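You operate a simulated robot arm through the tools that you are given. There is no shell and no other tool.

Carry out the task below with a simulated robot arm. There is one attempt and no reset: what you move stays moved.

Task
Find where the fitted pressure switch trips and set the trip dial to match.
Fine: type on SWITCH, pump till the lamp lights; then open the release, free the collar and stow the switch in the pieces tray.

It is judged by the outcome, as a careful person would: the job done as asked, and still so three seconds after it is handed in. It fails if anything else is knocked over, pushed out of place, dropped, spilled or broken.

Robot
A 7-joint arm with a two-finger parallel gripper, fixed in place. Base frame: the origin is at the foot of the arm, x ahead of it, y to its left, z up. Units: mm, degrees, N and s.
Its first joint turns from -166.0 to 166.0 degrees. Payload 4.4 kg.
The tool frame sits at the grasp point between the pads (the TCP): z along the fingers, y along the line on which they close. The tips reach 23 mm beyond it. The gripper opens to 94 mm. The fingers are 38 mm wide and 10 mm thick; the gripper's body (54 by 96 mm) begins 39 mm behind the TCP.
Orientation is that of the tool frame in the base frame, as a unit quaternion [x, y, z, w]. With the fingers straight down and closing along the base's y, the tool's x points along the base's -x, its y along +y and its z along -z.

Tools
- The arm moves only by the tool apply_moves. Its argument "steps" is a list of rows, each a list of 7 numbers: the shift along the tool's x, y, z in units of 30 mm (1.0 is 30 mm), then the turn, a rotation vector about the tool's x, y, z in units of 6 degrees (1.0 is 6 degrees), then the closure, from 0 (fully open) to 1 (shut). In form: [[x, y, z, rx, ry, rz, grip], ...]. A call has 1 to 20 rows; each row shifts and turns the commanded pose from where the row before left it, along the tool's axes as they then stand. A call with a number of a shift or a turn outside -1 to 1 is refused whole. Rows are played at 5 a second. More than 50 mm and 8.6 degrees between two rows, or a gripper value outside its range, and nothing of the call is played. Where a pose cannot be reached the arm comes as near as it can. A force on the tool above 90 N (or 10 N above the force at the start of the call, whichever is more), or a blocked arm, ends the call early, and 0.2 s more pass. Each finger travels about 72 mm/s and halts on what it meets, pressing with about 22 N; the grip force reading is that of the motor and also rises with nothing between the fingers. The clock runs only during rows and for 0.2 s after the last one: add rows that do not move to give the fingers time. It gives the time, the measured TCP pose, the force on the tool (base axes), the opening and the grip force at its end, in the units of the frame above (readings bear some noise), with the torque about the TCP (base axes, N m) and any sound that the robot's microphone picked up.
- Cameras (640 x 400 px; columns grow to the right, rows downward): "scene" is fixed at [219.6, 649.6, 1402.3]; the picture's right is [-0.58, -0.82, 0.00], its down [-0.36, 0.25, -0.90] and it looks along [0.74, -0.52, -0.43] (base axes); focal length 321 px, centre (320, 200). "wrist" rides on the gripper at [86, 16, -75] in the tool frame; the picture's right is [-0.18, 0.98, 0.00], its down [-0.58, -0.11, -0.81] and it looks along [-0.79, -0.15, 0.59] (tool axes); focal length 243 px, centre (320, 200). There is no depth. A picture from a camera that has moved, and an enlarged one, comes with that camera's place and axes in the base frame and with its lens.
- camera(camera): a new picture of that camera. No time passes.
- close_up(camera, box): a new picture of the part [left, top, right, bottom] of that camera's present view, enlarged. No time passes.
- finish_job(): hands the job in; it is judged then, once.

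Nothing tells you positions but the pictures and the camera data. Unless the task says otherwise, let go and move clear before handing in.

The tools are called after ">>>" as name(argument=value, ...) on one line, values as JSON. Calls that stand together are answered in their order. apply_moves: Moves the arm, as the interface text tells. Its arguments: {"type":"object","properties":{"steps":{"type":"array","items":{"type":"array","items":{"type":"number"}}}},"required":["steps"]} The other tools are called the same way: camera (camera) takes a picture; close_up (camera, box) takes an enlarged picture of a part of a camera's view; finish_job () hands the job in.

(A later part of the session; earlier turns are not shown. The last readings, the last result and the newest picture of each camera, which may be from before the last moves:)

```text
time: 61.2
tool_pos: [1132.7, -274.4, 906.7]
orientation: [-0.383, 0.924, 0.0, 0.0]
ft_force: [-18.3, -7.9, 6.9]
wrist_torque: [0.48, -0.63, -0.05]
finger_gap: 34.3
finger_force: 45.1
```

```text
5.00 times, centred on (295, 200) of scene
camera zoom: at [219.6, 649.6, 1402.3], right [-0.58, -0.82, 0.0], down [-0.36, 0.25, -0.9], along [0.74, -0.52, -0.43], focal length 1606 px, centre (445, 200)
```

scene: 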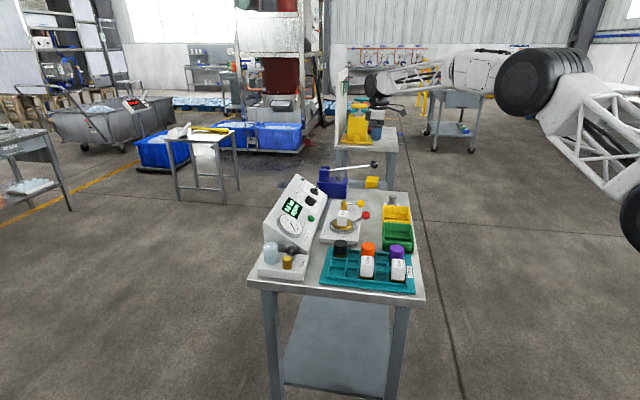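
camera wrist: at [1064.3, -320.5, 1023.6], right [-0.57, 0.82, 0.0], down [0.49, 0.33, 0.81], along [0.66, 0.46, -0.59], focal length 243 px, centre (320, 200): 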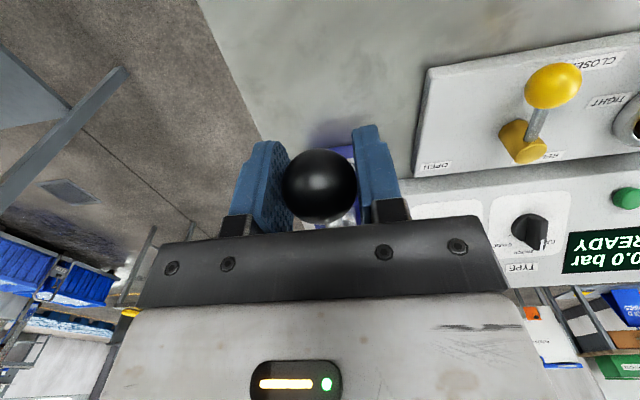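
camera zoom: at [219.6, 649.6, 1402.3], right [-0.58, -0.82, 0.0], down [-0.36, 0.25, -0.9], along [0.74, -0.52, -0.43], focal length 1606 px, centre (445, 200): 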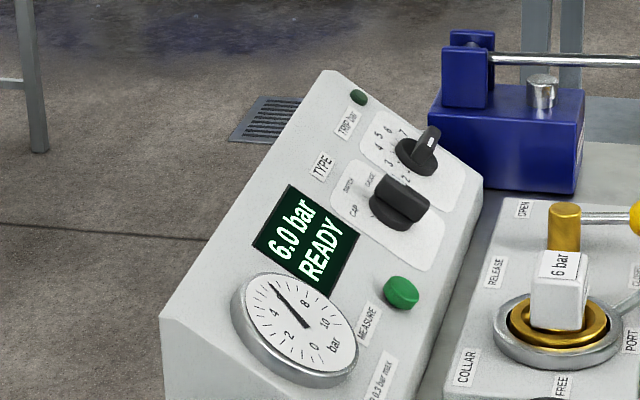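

6.0 displayed, lamp dark. Raising for the next stroke and continuing in fine increments.

>>> apply_moves(steps=[[0, 0.01, -0.35, 0, 0, 0, 0.8], [-0.03, 0.01, -0.35, 0, 0, 0, 0.8], [-0.04, 0, -0.35, 0, 0, 0, 0.8], [-0.05, 0, -0.35, 0, 0, 0, 0.8], [0, 0, 0, 0, 0, 0, 0.8], [0.03, 0, 0.2, 0, 0, 0, 0.8], [0.02, 0, 0.1, 0, 0, 0, 0.8], [0, 0, 0, 0, 0, 0, 0.8]])

>>> close_up(camera="scene", box=[265, 160, 325, 240])

>>> apply_moves(steps=[[0.02, 0, 0.13, 0, 0, 0, 0.8], [0, 0, 0, 0, 0, 0, 0.8]])

>>> close_up(camera="scene", box=[265, 160, 325, 240])

>>> apply_moves(steps=[[0.01, 0, 0.13, 0, 0, 0, 0.8], [0, 0, 0, 0, 0, 0, 0.8]])

>>> close_up(camera="scene", box=[265, 160, 325, 240])

```text
time: 63.0
tool_pos: [1135.3, -270.7, 941.0]
orientation: [-0.383, 0.924, -0.001, 0.0]
ft_force: [12.7, -9.5, 8.4]
wrist_torque: [0.96, -0.87, 0.08]
finger_gap: 34.1
finger_force: 44.6
```

```text
5.00 times, centred on (295, 200) of scene
camera zoom: at [219.6, 649.6, 1402.3], right [-0.58, -0.82, 0.0], down [-0.36, 0.25, -0.9], along [0.74, -0.52, -0.43], focal length 1606 px, centre (445, 200)
```

zoom: 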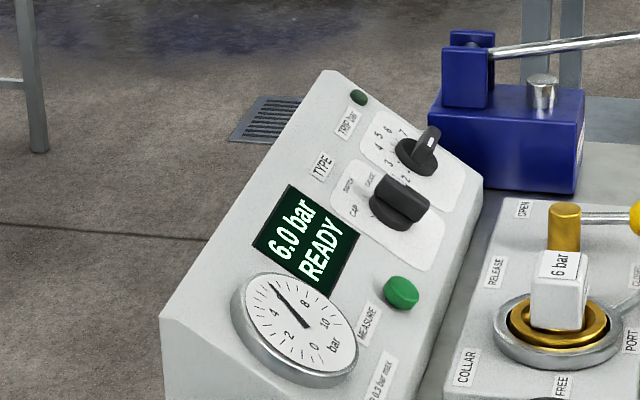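

```text
time: 63.6
tool_pos: [1133.3, -272.0, 936.1]
orientation: [-0.382, 0.924, -0.001, 0.0]
ft_force: [33.9, -13.8, 4.8]
wrist_torque: [0.89, -0.64, 0.16]
finger_gap: 34.2
finger_force: 44.7
```

```text
5.00 times, centred on (295, 200) of scene
camera zoom: at [219.6, 649.6, 1402.3], right [-0.58, -0.82, 0.0], down [-0.36, 0.25, -0.9], along [0.74, -0.52, -0.43], focal length 1606 px, centre (445, 200)
```

zoom: 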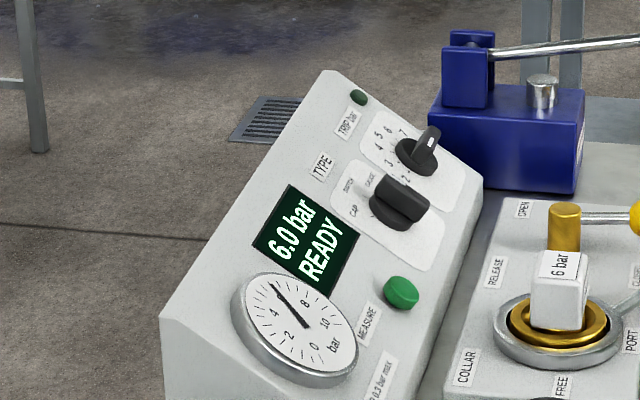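

```text
time: 64.2
tool_pos: [1134.4, -273.6, 931.2]
orientation: [-0.383, 0.924, 0.0, 0.0]
ft_force: [13.0, -13.1, 7.4]
wrist_torque: [0.79, -0.65, 0.04]
finger_gap: 34.1
finger_force: 45.0
```

```text
5.00 times, centred on (295, 200) of scene
camera zoom: at [219.6, 649.6, 1402.3], right [-0.58, -0.82, 0.0], down [-0.36, 0.25, -0.9], along [0.74, -0.52, -0.43], focal length 1606 px, centre (445, 200)
```

zoom: 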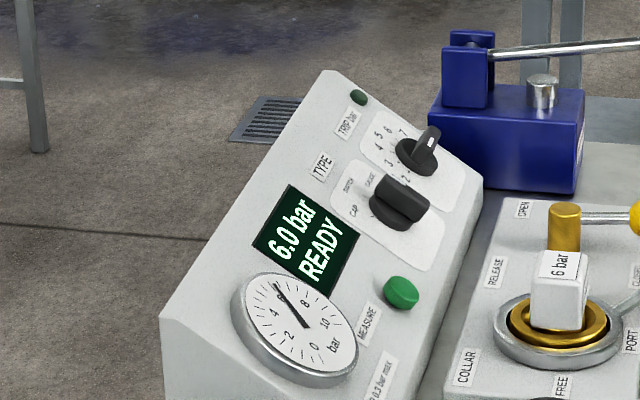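

>>> apply_moves(steps=[[0.01, 0, 0.13, 0, 0, 0, 0.8], [0, 0, 0, 0, 0, 0, 0.8]])

>>> close_up(camera="scene", box=[265, 160, 325, 240])

>>> apply_moves(steps=[[0.01, 0, 0.13, 0, 0, 0, 0.8], [0, 0, 0, 0, 0, 0, 0.8]])

>>> close_up(camera="scene", box=[265, 160, 325, 240])

>>> apply_moves(steps=[[0.01, 0, 0.13, 0, 0, 0, 0.8], [0, 0, 0, 0, 0, 0, 0.8]])

>>> close_up(camera="scene", box=[265, 160, 325, 240])

```text
time: 64.8
tool_pos: [1134.1, -275.0, 928.1]
orientation: [-0.383, 0.924, -0.001, -0.001]
ft_force: [-2.7, -6.4, 8.5]
wrist_torque: [0.69, -0.66, -0.02]
finger_gap: 34.3
finger_force: 45.3
```

```text
5.00 times, centred on (295, 200) of scene
camera zoom: at [219.6, 649.6, 1402.3], right [-0.58, -0.82, 0.0], down [-0.36, 0.25, -0.9], along [0.74, -0.52, -0.43], focal length 1606 px, centre (445, 200)
```

zoom: 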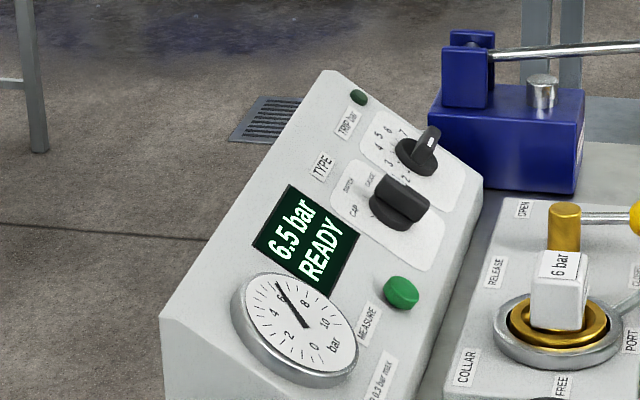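

```text
time: 65.4
tool_pos: [1134.9, -272.5, 924.6]
orientation: [-0.384, 0.923, 0.0, 0.0]
ft_force: [-6.5, -1.7, 7.9]
wrist_torque: [0.74, -0.76, 0.01]
finger_gap: 34.1
finger_force: 45.1
```

```text
5.00 times, centred on (295, 200) of scene
camera zoom: at [219.6, 649.6, 1402.3], right [-0.58, -0.82, 0.0], down [-0.36, 0.25, -0.9], along [0.74, -0.52, -0.43], focal length 1606 px, centre (445, 200)
```

zoom: 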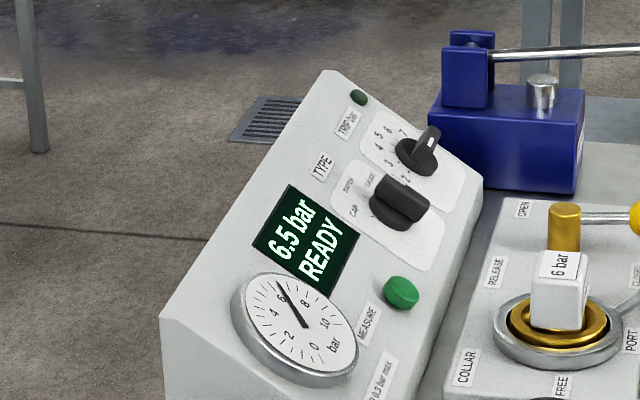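

```text
time: 66.0
tool_pos: [1133.1, -273.7, 921.2]
orientation: [-0.383, 0.924, 0.0, 0.001]
ft_force: [4.3, -2.5, 8.3]
wrist_torque: [0.86, -0.82, 0.0]
finger_gap: 34.2
finger_force: 45.4
```

```text
5.00 times, centred on (295, 200) of scene
camera zoom: at [219.6, 649.6, 1402.3], right [-0.58, -0.82, 0.0], down [-0.36, 0.25, -0.9], along [0.74, -0.52, -0.43], focal length 1606 px, centre (445, 200)
```

zoom: 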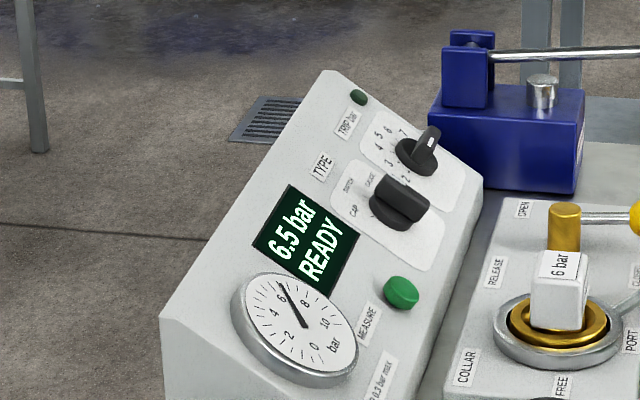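

>>> apply_moves(steps=[[0.01, 0, 0.13, 0, 0, 0, 0.8], [0, 0, 0, 0, 0, 0, 0.8]])

>>> close_up(camera="scene", box=[265, 160, 325, 240])

>>> apply_moves(steps=[[0.0, 0, 0.13, 0, 0, 0, 0.8], [0, 0, 0, 0, 0, 0, 0.8]])

>>> close_up(camera="scene", box=[265, 160, 325, 240])

>>> apply_moves(steps=[[0.0, 0, 0.13, 0, 0, 0, 0.8], [0, 0, 0, 0, 0, 0, 0.8]])

>>> close_up(camera="scene", box=[265, 160, 325, 240])

```text
time: 66.6
tool_pos: [1133.9, -274.6, 916.2]
orientation: [-0.382, 0.924, 0.0, 0.001]
ft_force: [-7.7, -1.0, 8.8]
wrist_torque: [0.73, -0.75, -0.02]
finger_gap: 34.1
finger_force: 44.8
```

```text
5.00 times, centred on (295, 200) of scene
camera zoom: at [219.6, 649.6, 1402.3], right [-0.58, -0.82, 0.0], down [-0.36, 0.25, -0.9], along [0.74, -0.52, -0.43], focal length 1606 px, centre (445, 200)
```

zoom: 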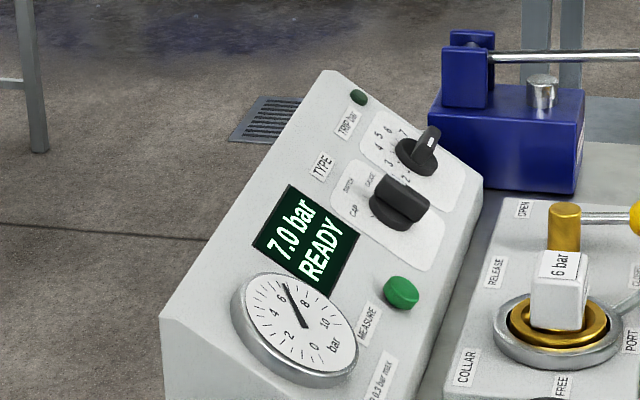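

```text
time: 67.2
tool_pos: [1132.4, -273.7, 911.8]
orientation: [-0.383, 0.924, 0.001, -0.001]
ft_force: [-30.4, 0.2, 8.0]
wrist_torque: [0.43, -0.71, -0.01]
finger_gap: 34.3
finger_force: 45.2
```

```text
5.00 times, centred on (295, 200) of scene
camera zoom: at [219.6, 649.6, 1402.3], right [-0.58, -0.82, 0.0], down [-0.36, 0.25, -0.9], along [0.74, -0.52, -0.43], focal length 1606 px, centre (445, 200)
```

zoom: 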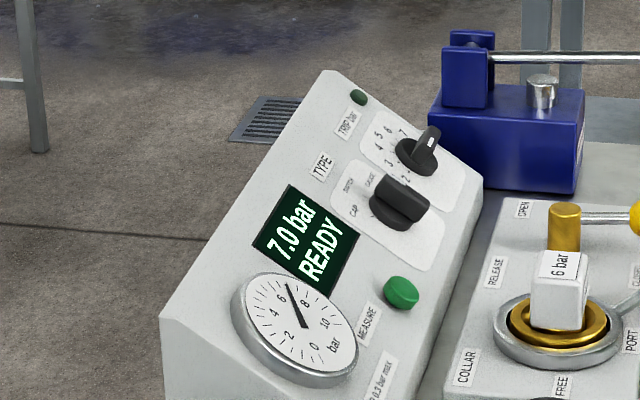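

```text
time: 67.8
tool_pos: [1133.6, -273.0, 910.2]
orientation: [-0.383, 0.924, 0.0, 0.001]
ft_force: [-28.8, -4.4, 8.5]
wrist_torque: [0.56, -0.79, -0.03]
finger_gap: 34.0
finger_force: 45.2
```

```text
5.00 times, centred on (295, 200) of scene
camera zoom: at [219.6, 649.6, 1402.3], right [-0.58, -0.82, 0.0], down [-0.36, 0.25, -0.9], along [0.74, -0.52, -0.43], focal length 1606 px, centre (445, 200)
```

zoom: 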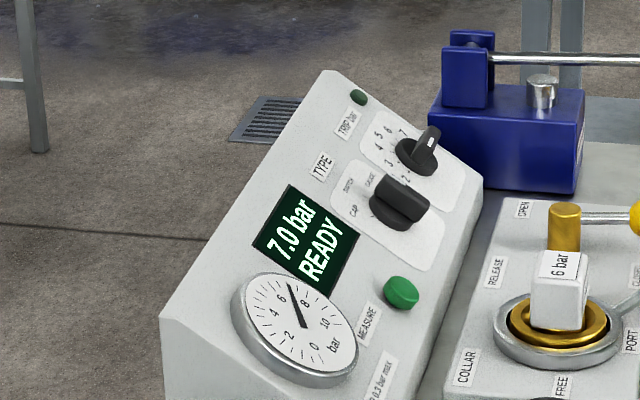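

At ~7 bar the lamp still looks dark. Let me check the lamp and TYPE pointer in more detail before going further.

>>> close_up(camera="scene", box=[290, 170, 330, 205])

>>> close_up(camera="wrist", box=[400, 140, 640, 290])

>>> close_up(camera="scene", box=[275, 195, 315, 240])

```text
11.43 times, centred on (310, 188) of scene
camera zoom: at [219.6, 649.6, 1402.3], right [-0.58, -0.82, 0.0], down [-0.36, 0.25, -0.9], along [0.74, -0.52, -0.43], focal length 3670 px, centre (434, 343)
```

zoom: 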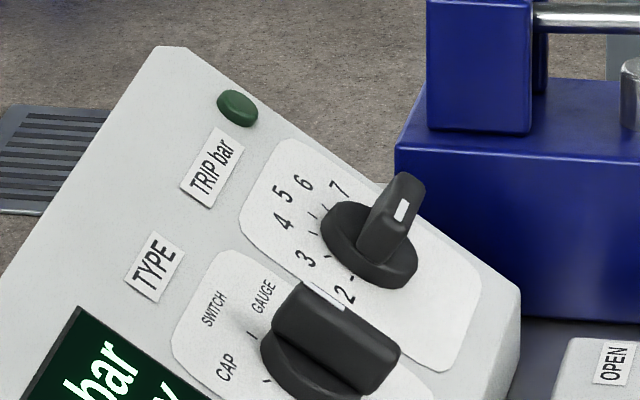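

```text
2.67 times, centred on (520, 215) of wrist
camera zoom: at [1061.6, -323.0, 983.7], right [-0.57, 0.82, 0.0], down [0.49, 0.33, 0.81], along [0.67, 0.46, -0.59], focal length 647 px, centre (-213, 160)
```

zoom: 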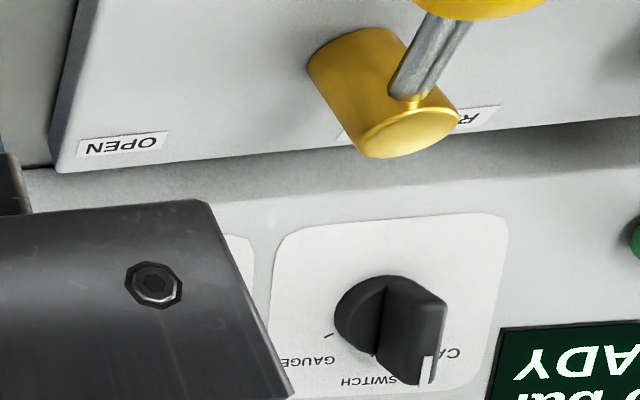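

```text
8.89 times, centred on (295, 218) of scene
camera zoom: at [219.6, 649.6, 1402.3], right [-0.58, -0.82, 0.0], down [-0.36, 0.25, -0.9], along [0.74, -0.52, -0.43], focal length 2854 px, centre (542, 44)
```

zoom: 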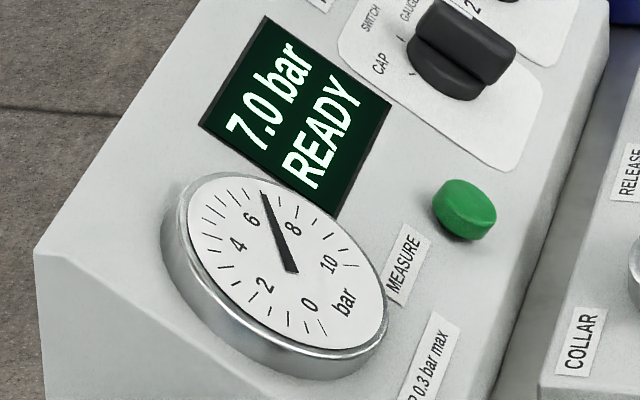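

The needle is at 7.0 and the TYPE pointer is on SWITCH; lamp not lit yet. I'll continue with another stroke in small increments.

>>> apply_moves(steps=[[0, 0, -0.32, 0, 0, 0, 0.8], [-0.03, 0, -0.33, 0, 0, 0, 0.8], [-0.04, 0, -0.33, 0, 0, 0, 0.8], [-0.05, 0, -0.32, 0, 0, 0, 0.8], [0, 0, 0, 0, 0, 0, 0.8], [0.03, 0, 0.2, 0, 0, 0, 0.8], [0.02, 0, 0.1, 0, 0, 0, 0.8], [0, 0, 0, 0, 0, 0, 0.8]])

>>> close_up(camera="scene", box=[265, 160, 325, 240])

>>> apply_moves(steps=[[0.02, 0, 0.13, 0, 0, 0, 0.8], [0, 0, 0, 0, 0, 0, 0.8]])

>>> close_up(camera="scene", box=[265, 160, 325, 240])

>>> apply_moves(steps=[[0.01, 0, 0.13, 0, 0, 0, 0.8], [0, 0, 0, 0, 0, 0, 0.8]])

>>> close_up(camera="scene", box=[265, 160, 325, 240])

```text
time: 69.6
tool_pos: [1136.2, -271.6, 940.1]
orientation: [-0.383, 0.924, 0.0, 0.0]
ft_force: [16.0, -9.0, 7.8]
wrist_torque: [0.96, -0.83, 0.1]
finger_gap: 34.1
finger_force: 45.5
```

```text
5.00 times, centred on (295, 200) of scene
camera zoom: at [219.6, 649.6, 1402.3], right [-0.58, -0.82, 0.0], down [-0.36, 0.25, -0.9], along [0.74, -0.52, -0.43], focal length 1606 px, centre (445, 200)
```

zoom: 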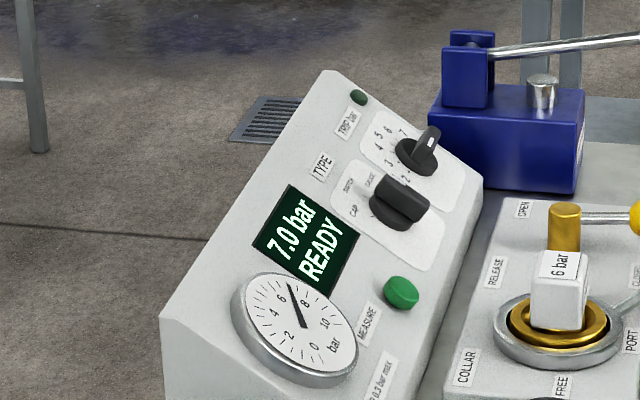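

```text
time: 70.2
tool_pos: [1135.0, -272.1, 934.8]
orientation: [-0.382, 0.924, 0.0, 0.0]
ft_force: [19.7, -14.1, 8.1]
wrist_torque: [0.91, -0.76, 0.09]
finger_gap: 33.9
finger_force: 45.3
```

```text
5.00 times, centred on (295, 200) of scene
camera zoom: at [219.6, 649.6, 1402.3], right [-0.58, -0.82, 0.0], down [-0.36, 0.25, -0.9], along [0.74, -0.52, -0.43], focal length 1606 px, centre (445, 200)
```

zoom: 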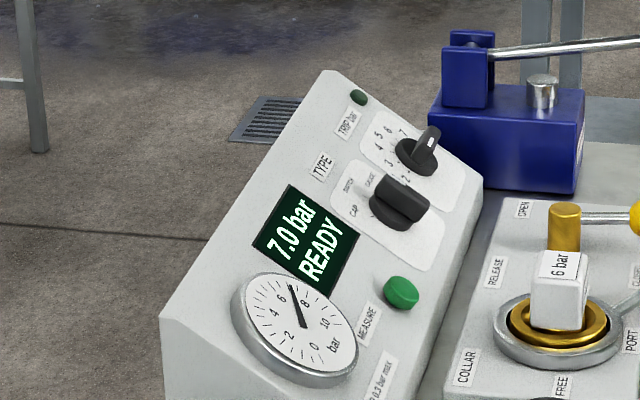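

```text
time: 70.8
tool_pos: [1132.9, -273.0, 931.1]
orientation: [-0.383, 0.924, 0.0, 0.001]
ft_force: [24.8, -20.9, 6.9]
wrist_torque: [0.93, -0.66, 0.06]
finger_gap: 34.1
finger_force: 44.8
```

```text
5.00 times, centred on (295, 200) of scene
camera zoom: at [219.6, 649.6, 1402.3], right [-0.58, -0.82, 0.0], down [-0.36, 0.25, -0.9], along [0.74, -0.52, -0.43], focal length 1606 px, centre (445, 200)
```

zoom: 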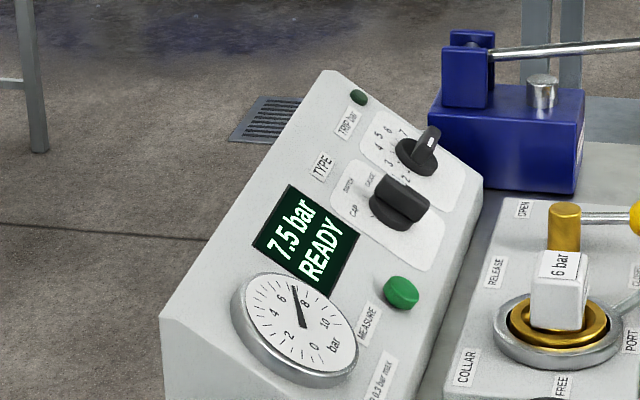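

>>> apply_moves(steps=[[0.01, -0.01, 0.13, 0, 0, 0, 0.8], [0, 0, 0, 0, 0, 0, 0.8]])

>>> close_up(camera="scene", box=[265, 160, 325, 240])

>>> apply_moves(steps=[[0.01, 0, 0.13, 0, 0, 0, 0.8], [0, 0, 0, 0, 0, 0, 0.8]])

>>> close_up(camera="scene", box=[265, 160, 325, 240])

>>> apply_moves(steps=[[0.01, 0, 0.13, 0, 0, 0, 0.8], [0, 0, 0, 0, 0, 0, 0.8]])

>>> close_up(camera="scene", box=[265, 160, 325, 240])

```text
time: 71.4
tool_pos: [1134.1, -274.2, 927.2]
orientation: [-0.382, 0.924, -0.001, 0.0]
ft_force: [1.4, -22.4, 9.0]
wrist_torque: [0.77, -0.6, -0.01]
finger_gap: 34.4
finger_force: 44.6
```

```text
5.00 times, centred on (295, 200) of scene
camera zoom: at [219.6, 649.6, 1402.3], right [-0.58, -0.82, 0.0], down [-0.36, 0.25, -0.9], along [0.74, -0.52, -0.43], focal length 1606 px, centre (445, 200)
```

zoom: 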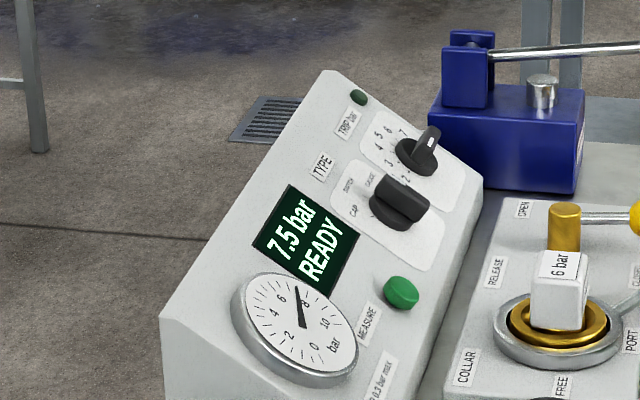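

```text
time: 72.0
tool_pos: [1134.0, -272.9, 922.7]
orientation: [-0.384, 0.923, 0.001, 0.0]
ft_force: [-17.3, -10.8, 8.4]
wrist_torque: [0.56, -0.58, -0.03]
finger_gap: 34.0
finger_force: 45.1
```

```text
5.00 times, centred on (295, 200) of scene
camera zoom: at [219.6, 649.6, 1402.3], right [-0.58, -0.82, 0.0], down [-0.36, 0.25, -0.9], along [0.74, -0.52, -0.43], focal length 1606 px, centre (445, 200)
```

zoom: 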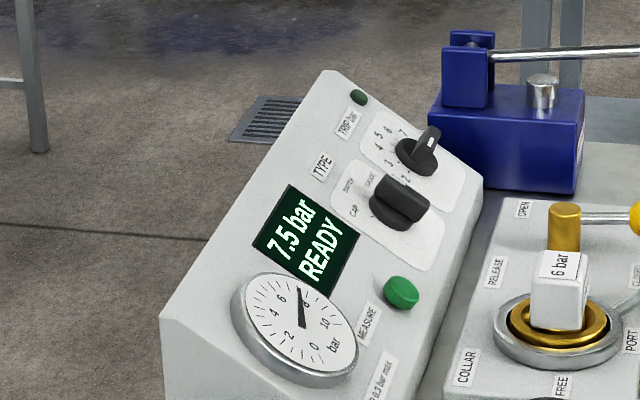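

```text
time: 72.6
tool_pos: [1134.6, -272.4, 918.4]
orientation: [-0.383, 0.924, 0.001, -0.001]
ft_force: [-32.8, 3.9, 7.9]
wrist_torque: [0.5, -0.71, -0.07]
finger_gap: 34.3
finger_force: 45.4
```

```text
5.00 times, centred on (295, 200) of scene
camera zoom: at [219.6, 649.6, 1402.3], right [-0.58, -0.82, 0.0], down [-0.36, 0.25, -0.9], along [0.74, -0.52, -0.43], focal length 1606 px, centre (445, 200)
```

zoom: 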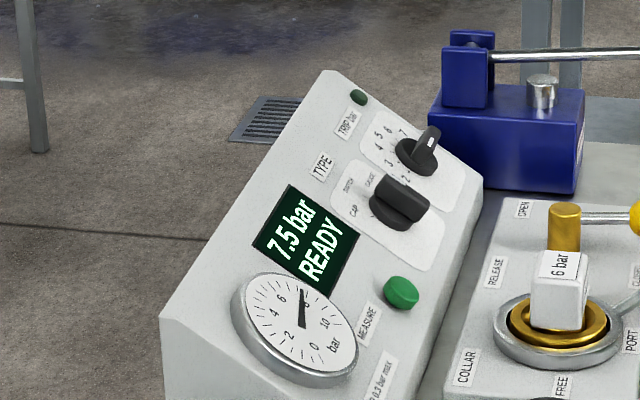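

At about 7.7 bar and still no lamp. I want to verify the TYPE pointer's exact angle, since it may be slightly short of SWITCH.

>>> close_up(camera="scene", box=[296, 184, 324, 204])

>>> close_up(camera="wrist", box=[490, 180, 610, 270])

```text
16.00 times, centred on (310, 194) of scene
camera zoom: at [219.6, 649.6, 1402.3], right [-0.58, -0.82, 0.0], down [-0.36, 0.25, -0.9], along [0.74, -0.52, -0.43], focal length 5138 px, centre (480, 296)
```

zoom: 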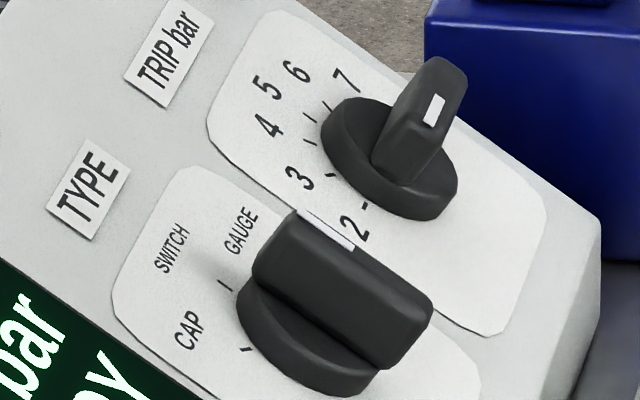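

```text
4.44 times, centred on (550, 225) of wrist
camera zoom: at [1062.6, -322.2, 993.4], right [-0.57, 0.82, 0.0], down [0.49, 0.33, 0.81], along [0.66, 0.46, -0.59], focal length 1078 px, centre (-702, 89)
```

zoom: 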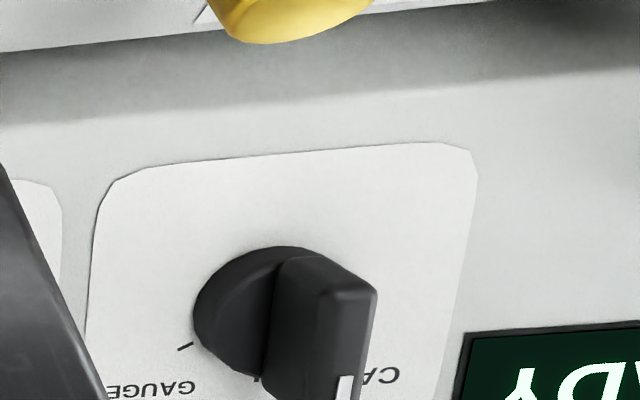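

The TYPE bar is parallel to the label's vertical edge, so it is properly on SWITCH. The instruction is to pump until the lamp lights and the gauge runs to 10, so I'll continue gently.

>>> apply_moves(steps=[[0.0, 0.01, 0.13, 0, 0, 0, 0.8], [0, 0, 0, 0, 0, 0, 0.8]])

>>> close_up(camera="scene", box=[265, 160, 325, 240])

>>> apply_moves(steps=[[0.0, 0, 0.13, 0, 0, 0, 0.8], [0, 0, 0, 0, 0, 0, 0.8]])

>>> close_up(camera="scene", box=[265, 160, 325, 240])

```text
time: 73.2
tool_pos: [1134.5, -272.8, 916.3]
orientation: [-0.384, 0.923, 0.0, 0.0]
ft_force: [-24.7, 8.2, 9.6]
wrist_torque: [0.74, -1.06, -0.04]
finger_gap: 34.3
finger_force: 44.6
```

```text
5.00 times, centred on (295, 200) of scene
camera zoom: at [219.6, 649.6, 1402.3], right [-0.58, -0.82, 0.0], down [-0.36, 0.25, -0.9], along [0.74, -0.52, -0.43], focal length 1606 px, centre (445, 200)
```

zoom: 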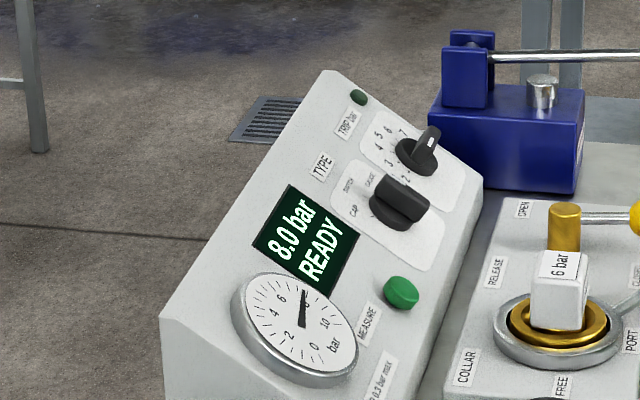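

```text
time: 73.8
tool_pos: [1133.3, -274.2, 912.5]
orientation: [-0.384, 0.923, 0.0, 0.0]
ft_force: [-22.5, 16.9, 9.0]
wrist_torque: [0.54, -0.95, -0.11]
finger_gap: 34.3
finger_force: 45.3
```

```text
5.00 times, centred on (295, 200) of scene
camera zoom: at [219.6, 649.6, 1402.3], right [-0.58, -0.82, 0.0], down [-0.36, 0.25, -0.9], along [0.74, -0.52, -0.43], focal length 1606 px, centre (445, 200)
```

zoom: 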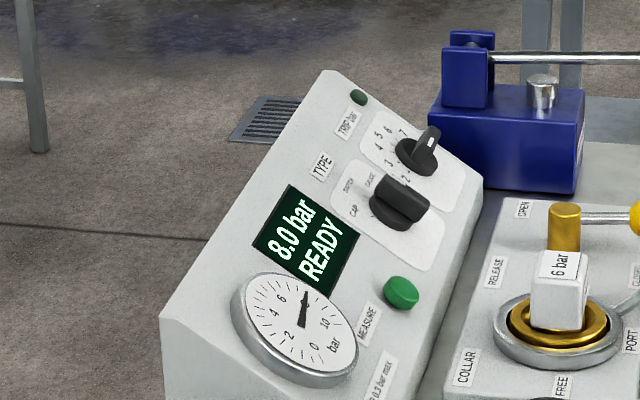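

>>> close_up(camera="scene", box=[298, 176, 312, 186])

>>> close_up(camera="scene", box=[275, 195, 315, 240])

>>> close_up(camera="scene", box=[320, 195, 380, 245])

>>> camera(camera="wrist")

```text
16.00 times, centred on (305, 181) of scene
camera zoom: at [219.6, 649.6, 1402.3], right [-0.58, -0.82, 0.0], down [-0.36, 0.25, -0.9], along [0.74, -0.52, -0.43], focal length 5138 px, centre (560, 504)
```

zoom: 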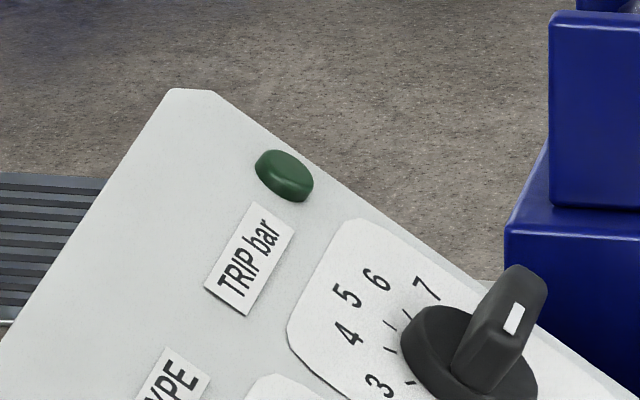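

```text
8.89 times, centred on (295, 218) of scene
camera zoom: at [219.6, 649.6, 1402.3], right [-0.58, -0.82, 0.0], down [-0.36, 0.25, -0.9], along [0.74, -0.52, -0.43], focal length 2854 px, centre (542, 44)
```

zoom: 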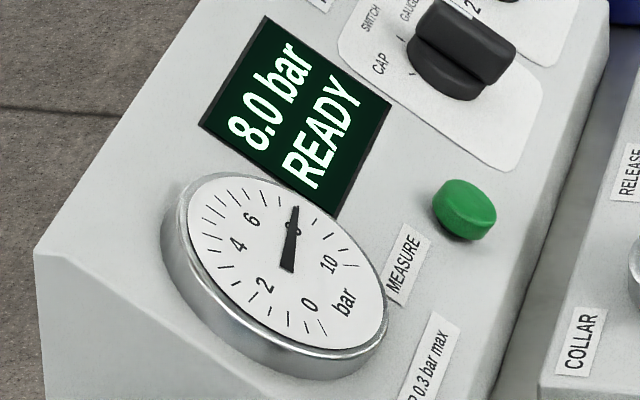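

```text
8.00 times, centred on (350, 220) of scene
camera zoom: at [219.6, 649.6, 1402.3], right [-0.58, -0.82, 0.0], down [-0.36, 0.25, -0.9], along [0.74, -0.52, -0.43], focal length 2569 px, centre (80, 40)
```

zoom: 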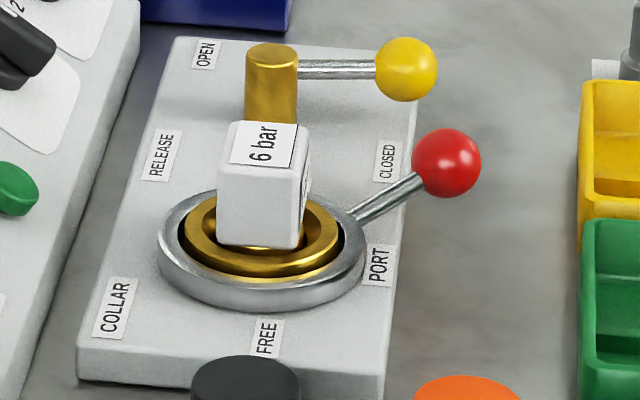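

```text
taken
camera wrist: at [1062.5, -322.2, 986.5], right [-0.57, 0.82, 0.0], down [0.49, 0.33, 0.81], along [0.66, 0.46, -0.59], focal length 243 px, centre (320, 200)
```

wrist: 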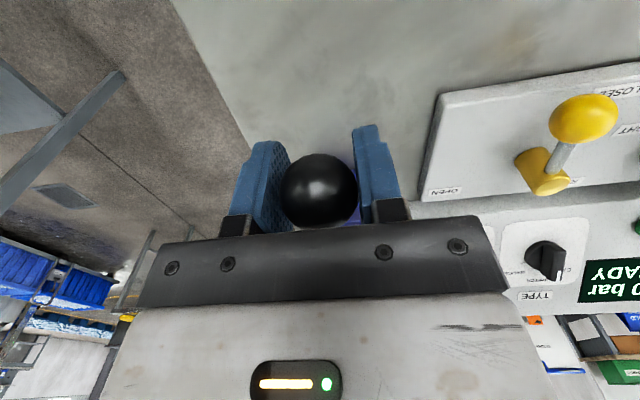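

The lamp is definitely unlit at ~8.0 bar, so something isn't right with the mode. I'll stop pumping, release the handle gently and look at the TYPE dial square-on.

>>> apply_moves(steps=[[0, 0, 0, 0, 0, 0, 0.6], [0, 0, 0, 0, 0, 0, 0.4], [0, 0, 0, 0, 0, 0, 0.2], [0, 0, 0, 0, 0, 0, 0.2], [0, 0, -0.6, 0, 0, 0, 0.2], [0, 0, -0.9, 0, 0, 0, 0.2], [0, 0, -1, 0, 0, 0, 0.2], [0, 0, -1, 0, 0, 0, 0.2], [0, 0, -1, 0, 0, 0, 0.2], [0, 0.87, 0, 0, 0, -0.95, 0.2], [0, 0.87, 0, 0, 0, -0.95, 0.2], [-0.17, 0.86, 0, 0, 0, 0, 0.2], [-0.17, 0.86, 0, 0, 0, 0, 0.2], [-0.17, 0.86, 0, 0, 0, 0, 0.2], [-0.17, 0.86, 0.3, 0, 0, 0, 0.2], [-0.17, 0.86, 0.3, 0, 0, 0, 0.2], [-0.17, 0.86, 0.3, 0, 0, 0, 0.2], [0, 0, 0, 0, 0, 0, 0.2]])

>>> camera(camera="wrist")

>>> camera(camera="scene")

```text
time: 77.6
tool_pos: [981.2, -127.4, 1020.4]
orientation: [-0.472, 0.881, 0.0, 0.0]
ft_force: [-0.4, 0.5, 1.0]
wrist_torque: [-0.01, -0.01, 0.01]
finger_gap: 75.3
finger_force: 0.0
```

```text
taken
camera wrist: at [922.0, -189.6, 1094.6], right [-0.72, 0.7, 0.0], down [0.41, 0.42, 0.81], along [0.56, 0.58, -0.59], focal length 243 px, centre (320, 200)
```

wrist: 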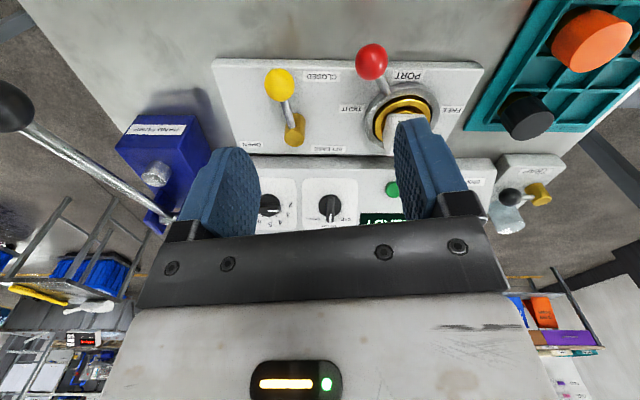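

```text
taken
```

scene: 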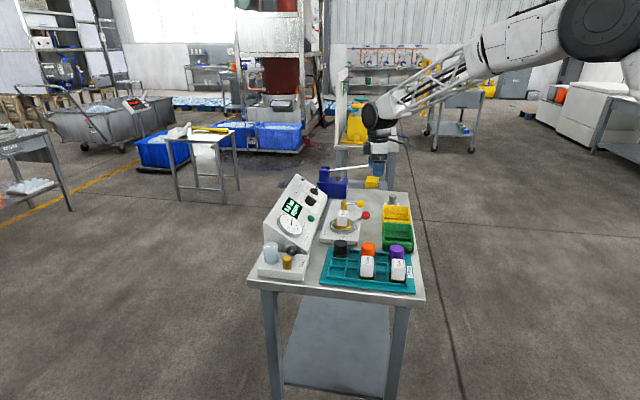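

>>> close_up(camera="wrist", box=[260, 170, 380, 240])

>>> close_up(camera="wrist", box=[210, 30, 490, 170])

>>> close_up(camera="scene", box=[265, 160, 325, 240])

```text
5.33 times, centred on (320, 205) of wrist
camera zoom: at [922.0, -189.6, 1094.6], right [-0.72, 0.7, 0.0], down [0.41, 0.42, 0.81], along [0.56, 0.58, -0.59], focal length 1294 px, centre (320, 173)
```

zoom: 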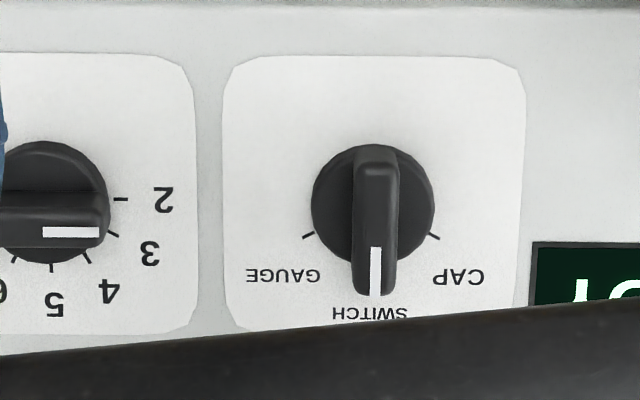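

```text
2.29 times, centred on (350, 100) of wrist
camera zoom: at [922.0, -189.6, 1094.6], right [-0.72, 0.7, 0.0], down [0.41, 0.42, 0.81], along [0.56, 0.58, -0.59], focal length 555 px, centre (251, 429)
```

zoom: 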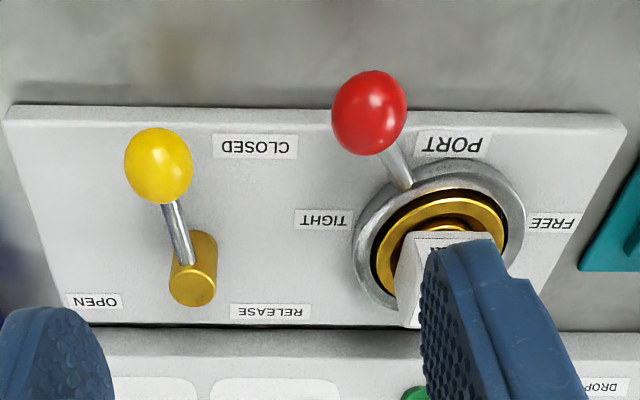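

```text
5.00 times, centred on (295, 200) of scene
camera zoom: at [219.6, 649.6, 1402.3], right [-0.58, -0.82, 0.0], down [-0.36, 0.25, -0.9], along [0.74, -0.52, -0.43], focal length 1606 px, centre (445, 200)
```

zoom: 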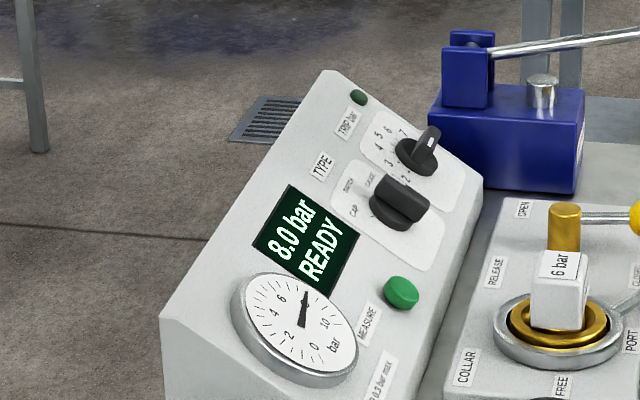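

TYPE is exactly on SWITCH and the pressure holds at 8.0. The pump handle springs back up on its own. I'll raise the wrist camera a bit to view the lamp directly.

>>> apply_moves(steps=[[0, -0.5, -1, 0, 0, 0, 0.2], [0, -0.5, -1, 0, 0, 0, 0.2], [0, 0, -1, 0, 0, 0, 0.2], [0, 0, 0, 0, 0, 0, 0.2]])

>>> camera(camera="wrist")

>>> close_up(camera="wrist", box=[240, 110, 420, 230])

```text
time: 78.6
tool_pos: [1008.5, -141.7, 1110.7]
orientation: [-0.472, 0.881, 0.001, 0.0]
ft_force: [0.2, 0.5, 0.3]
wrist_torque: [-0.01, 0.03, 0.03]
finger_gap: 75.0
finger_force: 0.1
```

```text
taken
camera wrist: at [949.0, -205.1, 1184.9], right [-0.72, 0.7, 0.0], down [0.41, 0.42, 0.81], along [0.56, 0.58, -0.59], focal length 243 px, centre (320, 200)
```

wrist: 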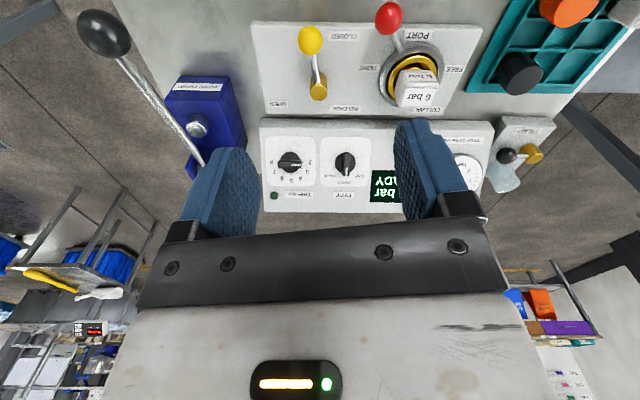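

```text
3.33 times, centred on (330, 170) of wrist
camera zoom: at [949.0, -205.1, 1184.9], right [-0.72, 0.7, 0.0], down [0.41, 0.42, 0.81], along [0.56, 0.58, -0.59], focal length 809 px, centre (287, 300)
```

zoom: 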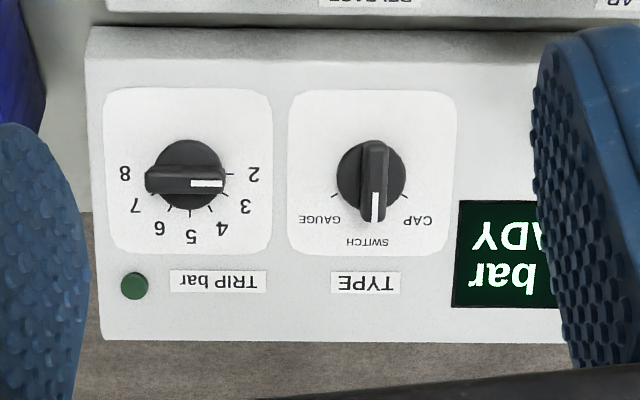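

Lamp confirmed off, and TRIP sits at 2 with 5 straight up. The pressure may be just under a trip near 8, so I'll give a small further press, this time simply pushing down on the ball with closed fingertips since the handle springs back.

>>> apply_moves(steps=[[0.22, -0.99, 0, 0, 0, 0, 0.5], [0.22, -0.99, 0, 0, 0, 0, 0.8], [0.22, -0.99, 0, 0, 0, 0, 1], [0.22, -0.99, 0, 0, 0, 0, 1], [0.22, -0.99, 0, 0, 0, 0, 1], [0.21, -1, 0, 0, 0, 0, 1], [0, 0, 0.9, 0, 0, 0, 1], [0, 0, 0.9, 0, 0, 0, 1], [0, 0, 0.9, 0, 0, 0, 1], [0, 0, 0.7, 0, 0, 0, 1], [0, 0, 0, 0, 0, 0, 1]])

>>> camera(camera="wrist")

>>> close_up(camera="scene", box=[310, 120, 430, 200])

```text
time: 81.0
tool_pos: [1133.9, -275.5, 1006.6]
orientation: [-0.473, 0.881, 0.0, -0.001]
ft_force: [0.7, 0.3, -0.1]
wrist_torque: [-0.01, -0.01, 0.02]
finger_gap: 0.0
finger_force: 22.3
```

```text
taken
camera wrist: at [1073.6, -337.9, 1082.2], right [-0.72, 0.7, 0.0], down [0.41, 0.42, 0.81], along [0.56, 0.58, -0.59], focal length 243 px, centre (320, 200)
```

wrist: 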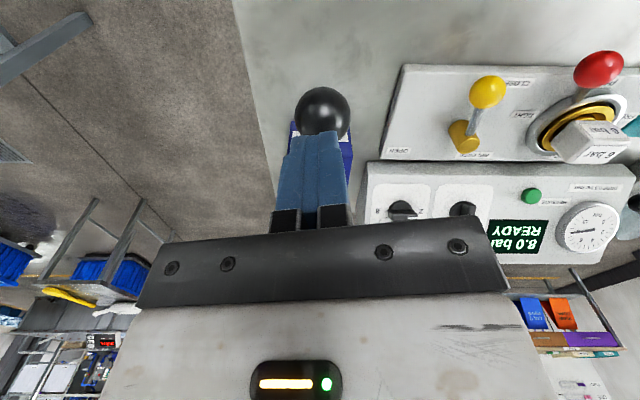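

```text
5.00 times, centred on (370, 160) of scene
camera zoom: at [219.6, 649.6, 1402.3], right [-0.58, -0.82, 0.0], down [-0.36, 0.25, -0.9], along [0.74, -0.52, -0.43], focal length 1606 px, centre (70, 400)
```

zoom: 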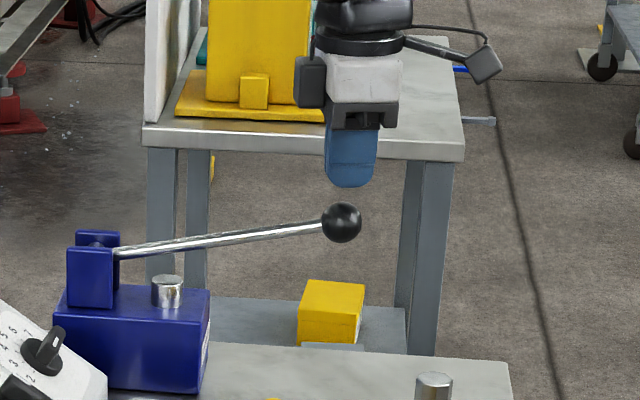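

>>> apply_moves(steps=[[0, 0, 0.5, 0, 0, 0, 1], [0, 0, 0.4, 0, 0, 0, 1], [0, 0, 0.3, 0, 0, 0, 1], [0, 0, 0, 0, 0, 0, 1]])

>>> close_up(camera="scene", box=[265, 160, 325, 240])

>>> close_up(camera="scene", box=[310, 120, 430, 200])

```text
time: 82.0
tool_pos: [1136.4, -276.4, 973.1]
orientation: [-0.473, 0.881, 0.0, 0.0]
ft_force: [-1.2, -1.9, 3.2]
wrist_torque: [-0.03, -0.01, 0.01]
finger_gap: 0.0
finger_force: 21.0
```

```text
5.00 times, centred on (295, 200) of scene
camera zoom: at [219.6, 649.6, 1402.3], right [-0.58, -0.82, 0.0], down [-0.36, 0.25, -0.9], along [0.74, -0.52, -0.43], focal length 1606 px, centre (445, 200)
```

zoom: 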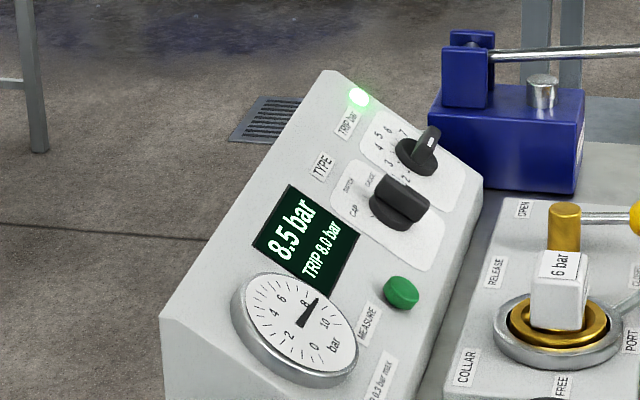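

```text
5.00 times, centred on (370, 160) of scene
camera zoom: at [219.6, 649.6, 1402.3], right [-0.58, -0.82, 0.0], down [-0.36, 0.25, -0.9], along [0.74, -0.52, -0.43], focal length 1606 px, centre (70, 400)
```

zoom: 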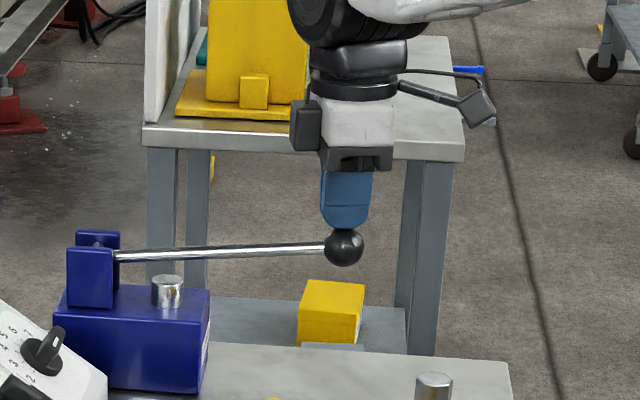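

The lamp lit and the display reads "TRIP 8.0 bar". Let me confirm with an enlarged view before leaving the pump.

>>> close_up(camera="scene", box=[272, 185, 316, 240])

>>> apply_moves(steps=[[0, 0, -0.5, 0, 0, 0, 1], [0, 0, -1, 0, 0, 0, 1], [0, 0, -1, 0, 0, 0, 1], [0, 0, 0, 0, 0, 0, 1]])

>>> close_up(camera="scene", box=[272, 160, 332, 230])

```text
7.27 times, centred on (294, 212) of scene
camera zoom: at [219.6, 649.6, 1402.3], right [-0.58, -0.82, 0.0], down [-0.36, 0.25, -0.9], along [0.74, -0.52, -0.43], focal length 2335 px, centre (509, 109)
```

zoom: 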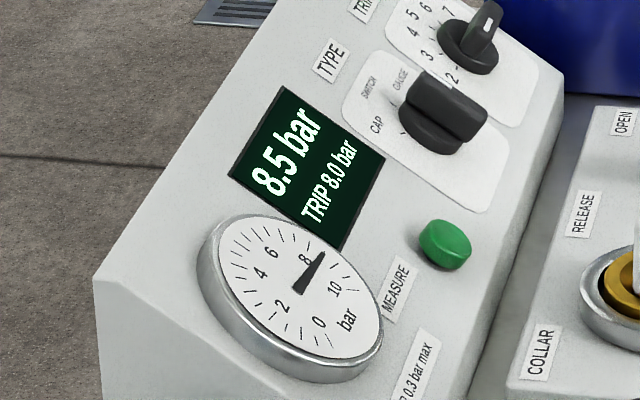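

```text
time: 83.0
tool_pos: [1134.6, -275.5, 1046.8]
orientation: [-0.472, 0.882, 0.001, 0.001]
ft_force: [-0.2, -0.4, 0.1]
wrist_torque: [-0.03, -0.01, 0.02]
finger_gap: 0.0
finger_force: 22.4
```

```text
5.71 times, centred on (302, 195) of scene
camera zoom: at [219.6, 649.6, 1402.3], right [-0.58, -0.82, 0.0], down [-0.36, 0.25, -0.9], along [0.74, -0.52, -0.43], focal length 1835 px, centre (423, 229)
```

zoom: 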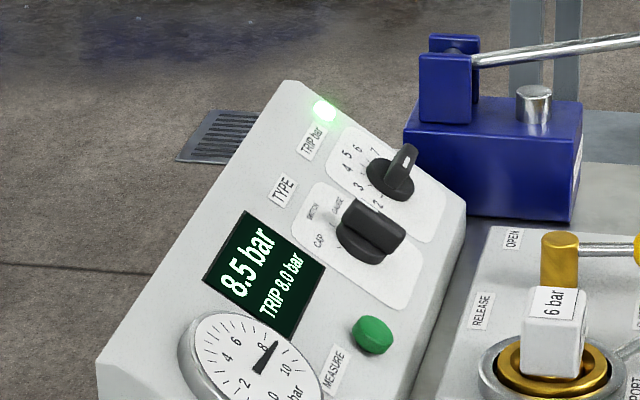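

Trip point is 8.0 bar, lamp lit. Now I'll open the release: I'll move over to the yellow lever with closed fingers and hover beside its ball to push it from CLOSED toward OPEN.

>>> apply_moves(steps=[[0, 0, 0, 0, 0, 0.95, 1], [0, 0, 0, 0, 0, 0.95, 1], [-0.169, 0.9, 0, 0, 0, 0, 1], [-0.169, 0.9, 0, 0, 0, 0, 1], [-0.169, 0.9, 0, 0, 0, 0, 1], [-0.169, 0.9, 0, 0, 0, 0, 1], [-0.169, 0.9, 0.7, 0, 0, 0, 1], [-0.169, 0.9, 0.7, 0, 0, 0, 1], [-0.169, 0.9, 0.7, 0, 0, 0, 1], [-0.169, 0.9, 0.8, 0, 0, 0, 1], [0, 0, 0, 0, 0, 0, 1]])

>>> camera(camera="wrist")

>>> close_up(camera="scene", box=[300, 150, 420, 250])

```text
time: 85.4
tool_pos: [1009.7, -93.1, 957.5]
orientation: [-0.382, 0.924, -0.001, 0.0]
ft_force: [0.1, -0.4, 0.5]
wrist_torque: [0.0, 0.0, 0.0]
finger_gap: 0.0
finger_force: 21.7
```

```text
taken
camera wrist: at [938.2, -142.7, 1032.4], right [-0.57, 0.82, 0.0], down [0.49, 0.33, 0.81], along [0.67, 0.46, -0.59], focal length 243 px, centre (320, 200)
```

wrist: 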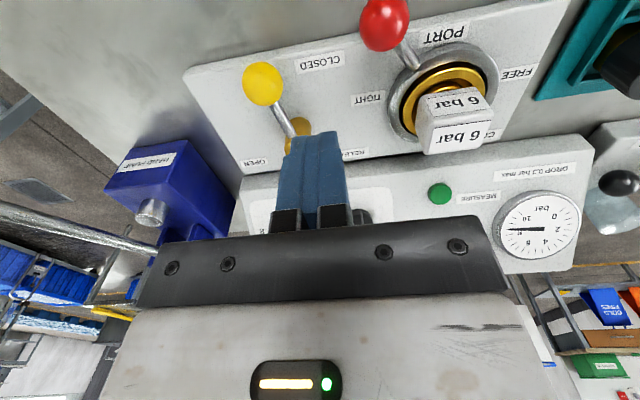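

```text
4.00 times, centred on (360, 200) of scene
camera zoom: at [219.6, 649.6, 1402.3], right [-0.58, -0.82, 0.0], down [-0.36, 0.25, -0.9], along [0.74, -0.52, -0.43], focal length 1284 px, centre (160, 200)
```

zoom: 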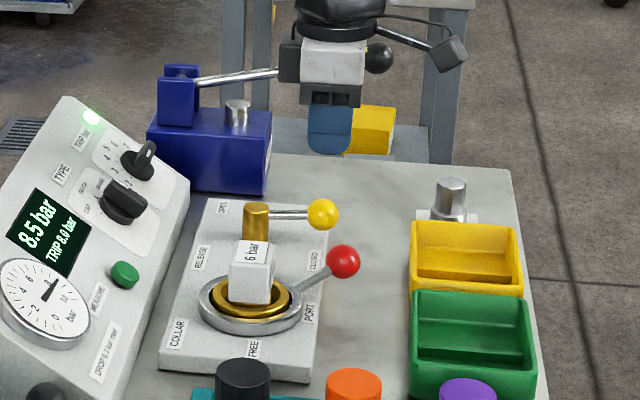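

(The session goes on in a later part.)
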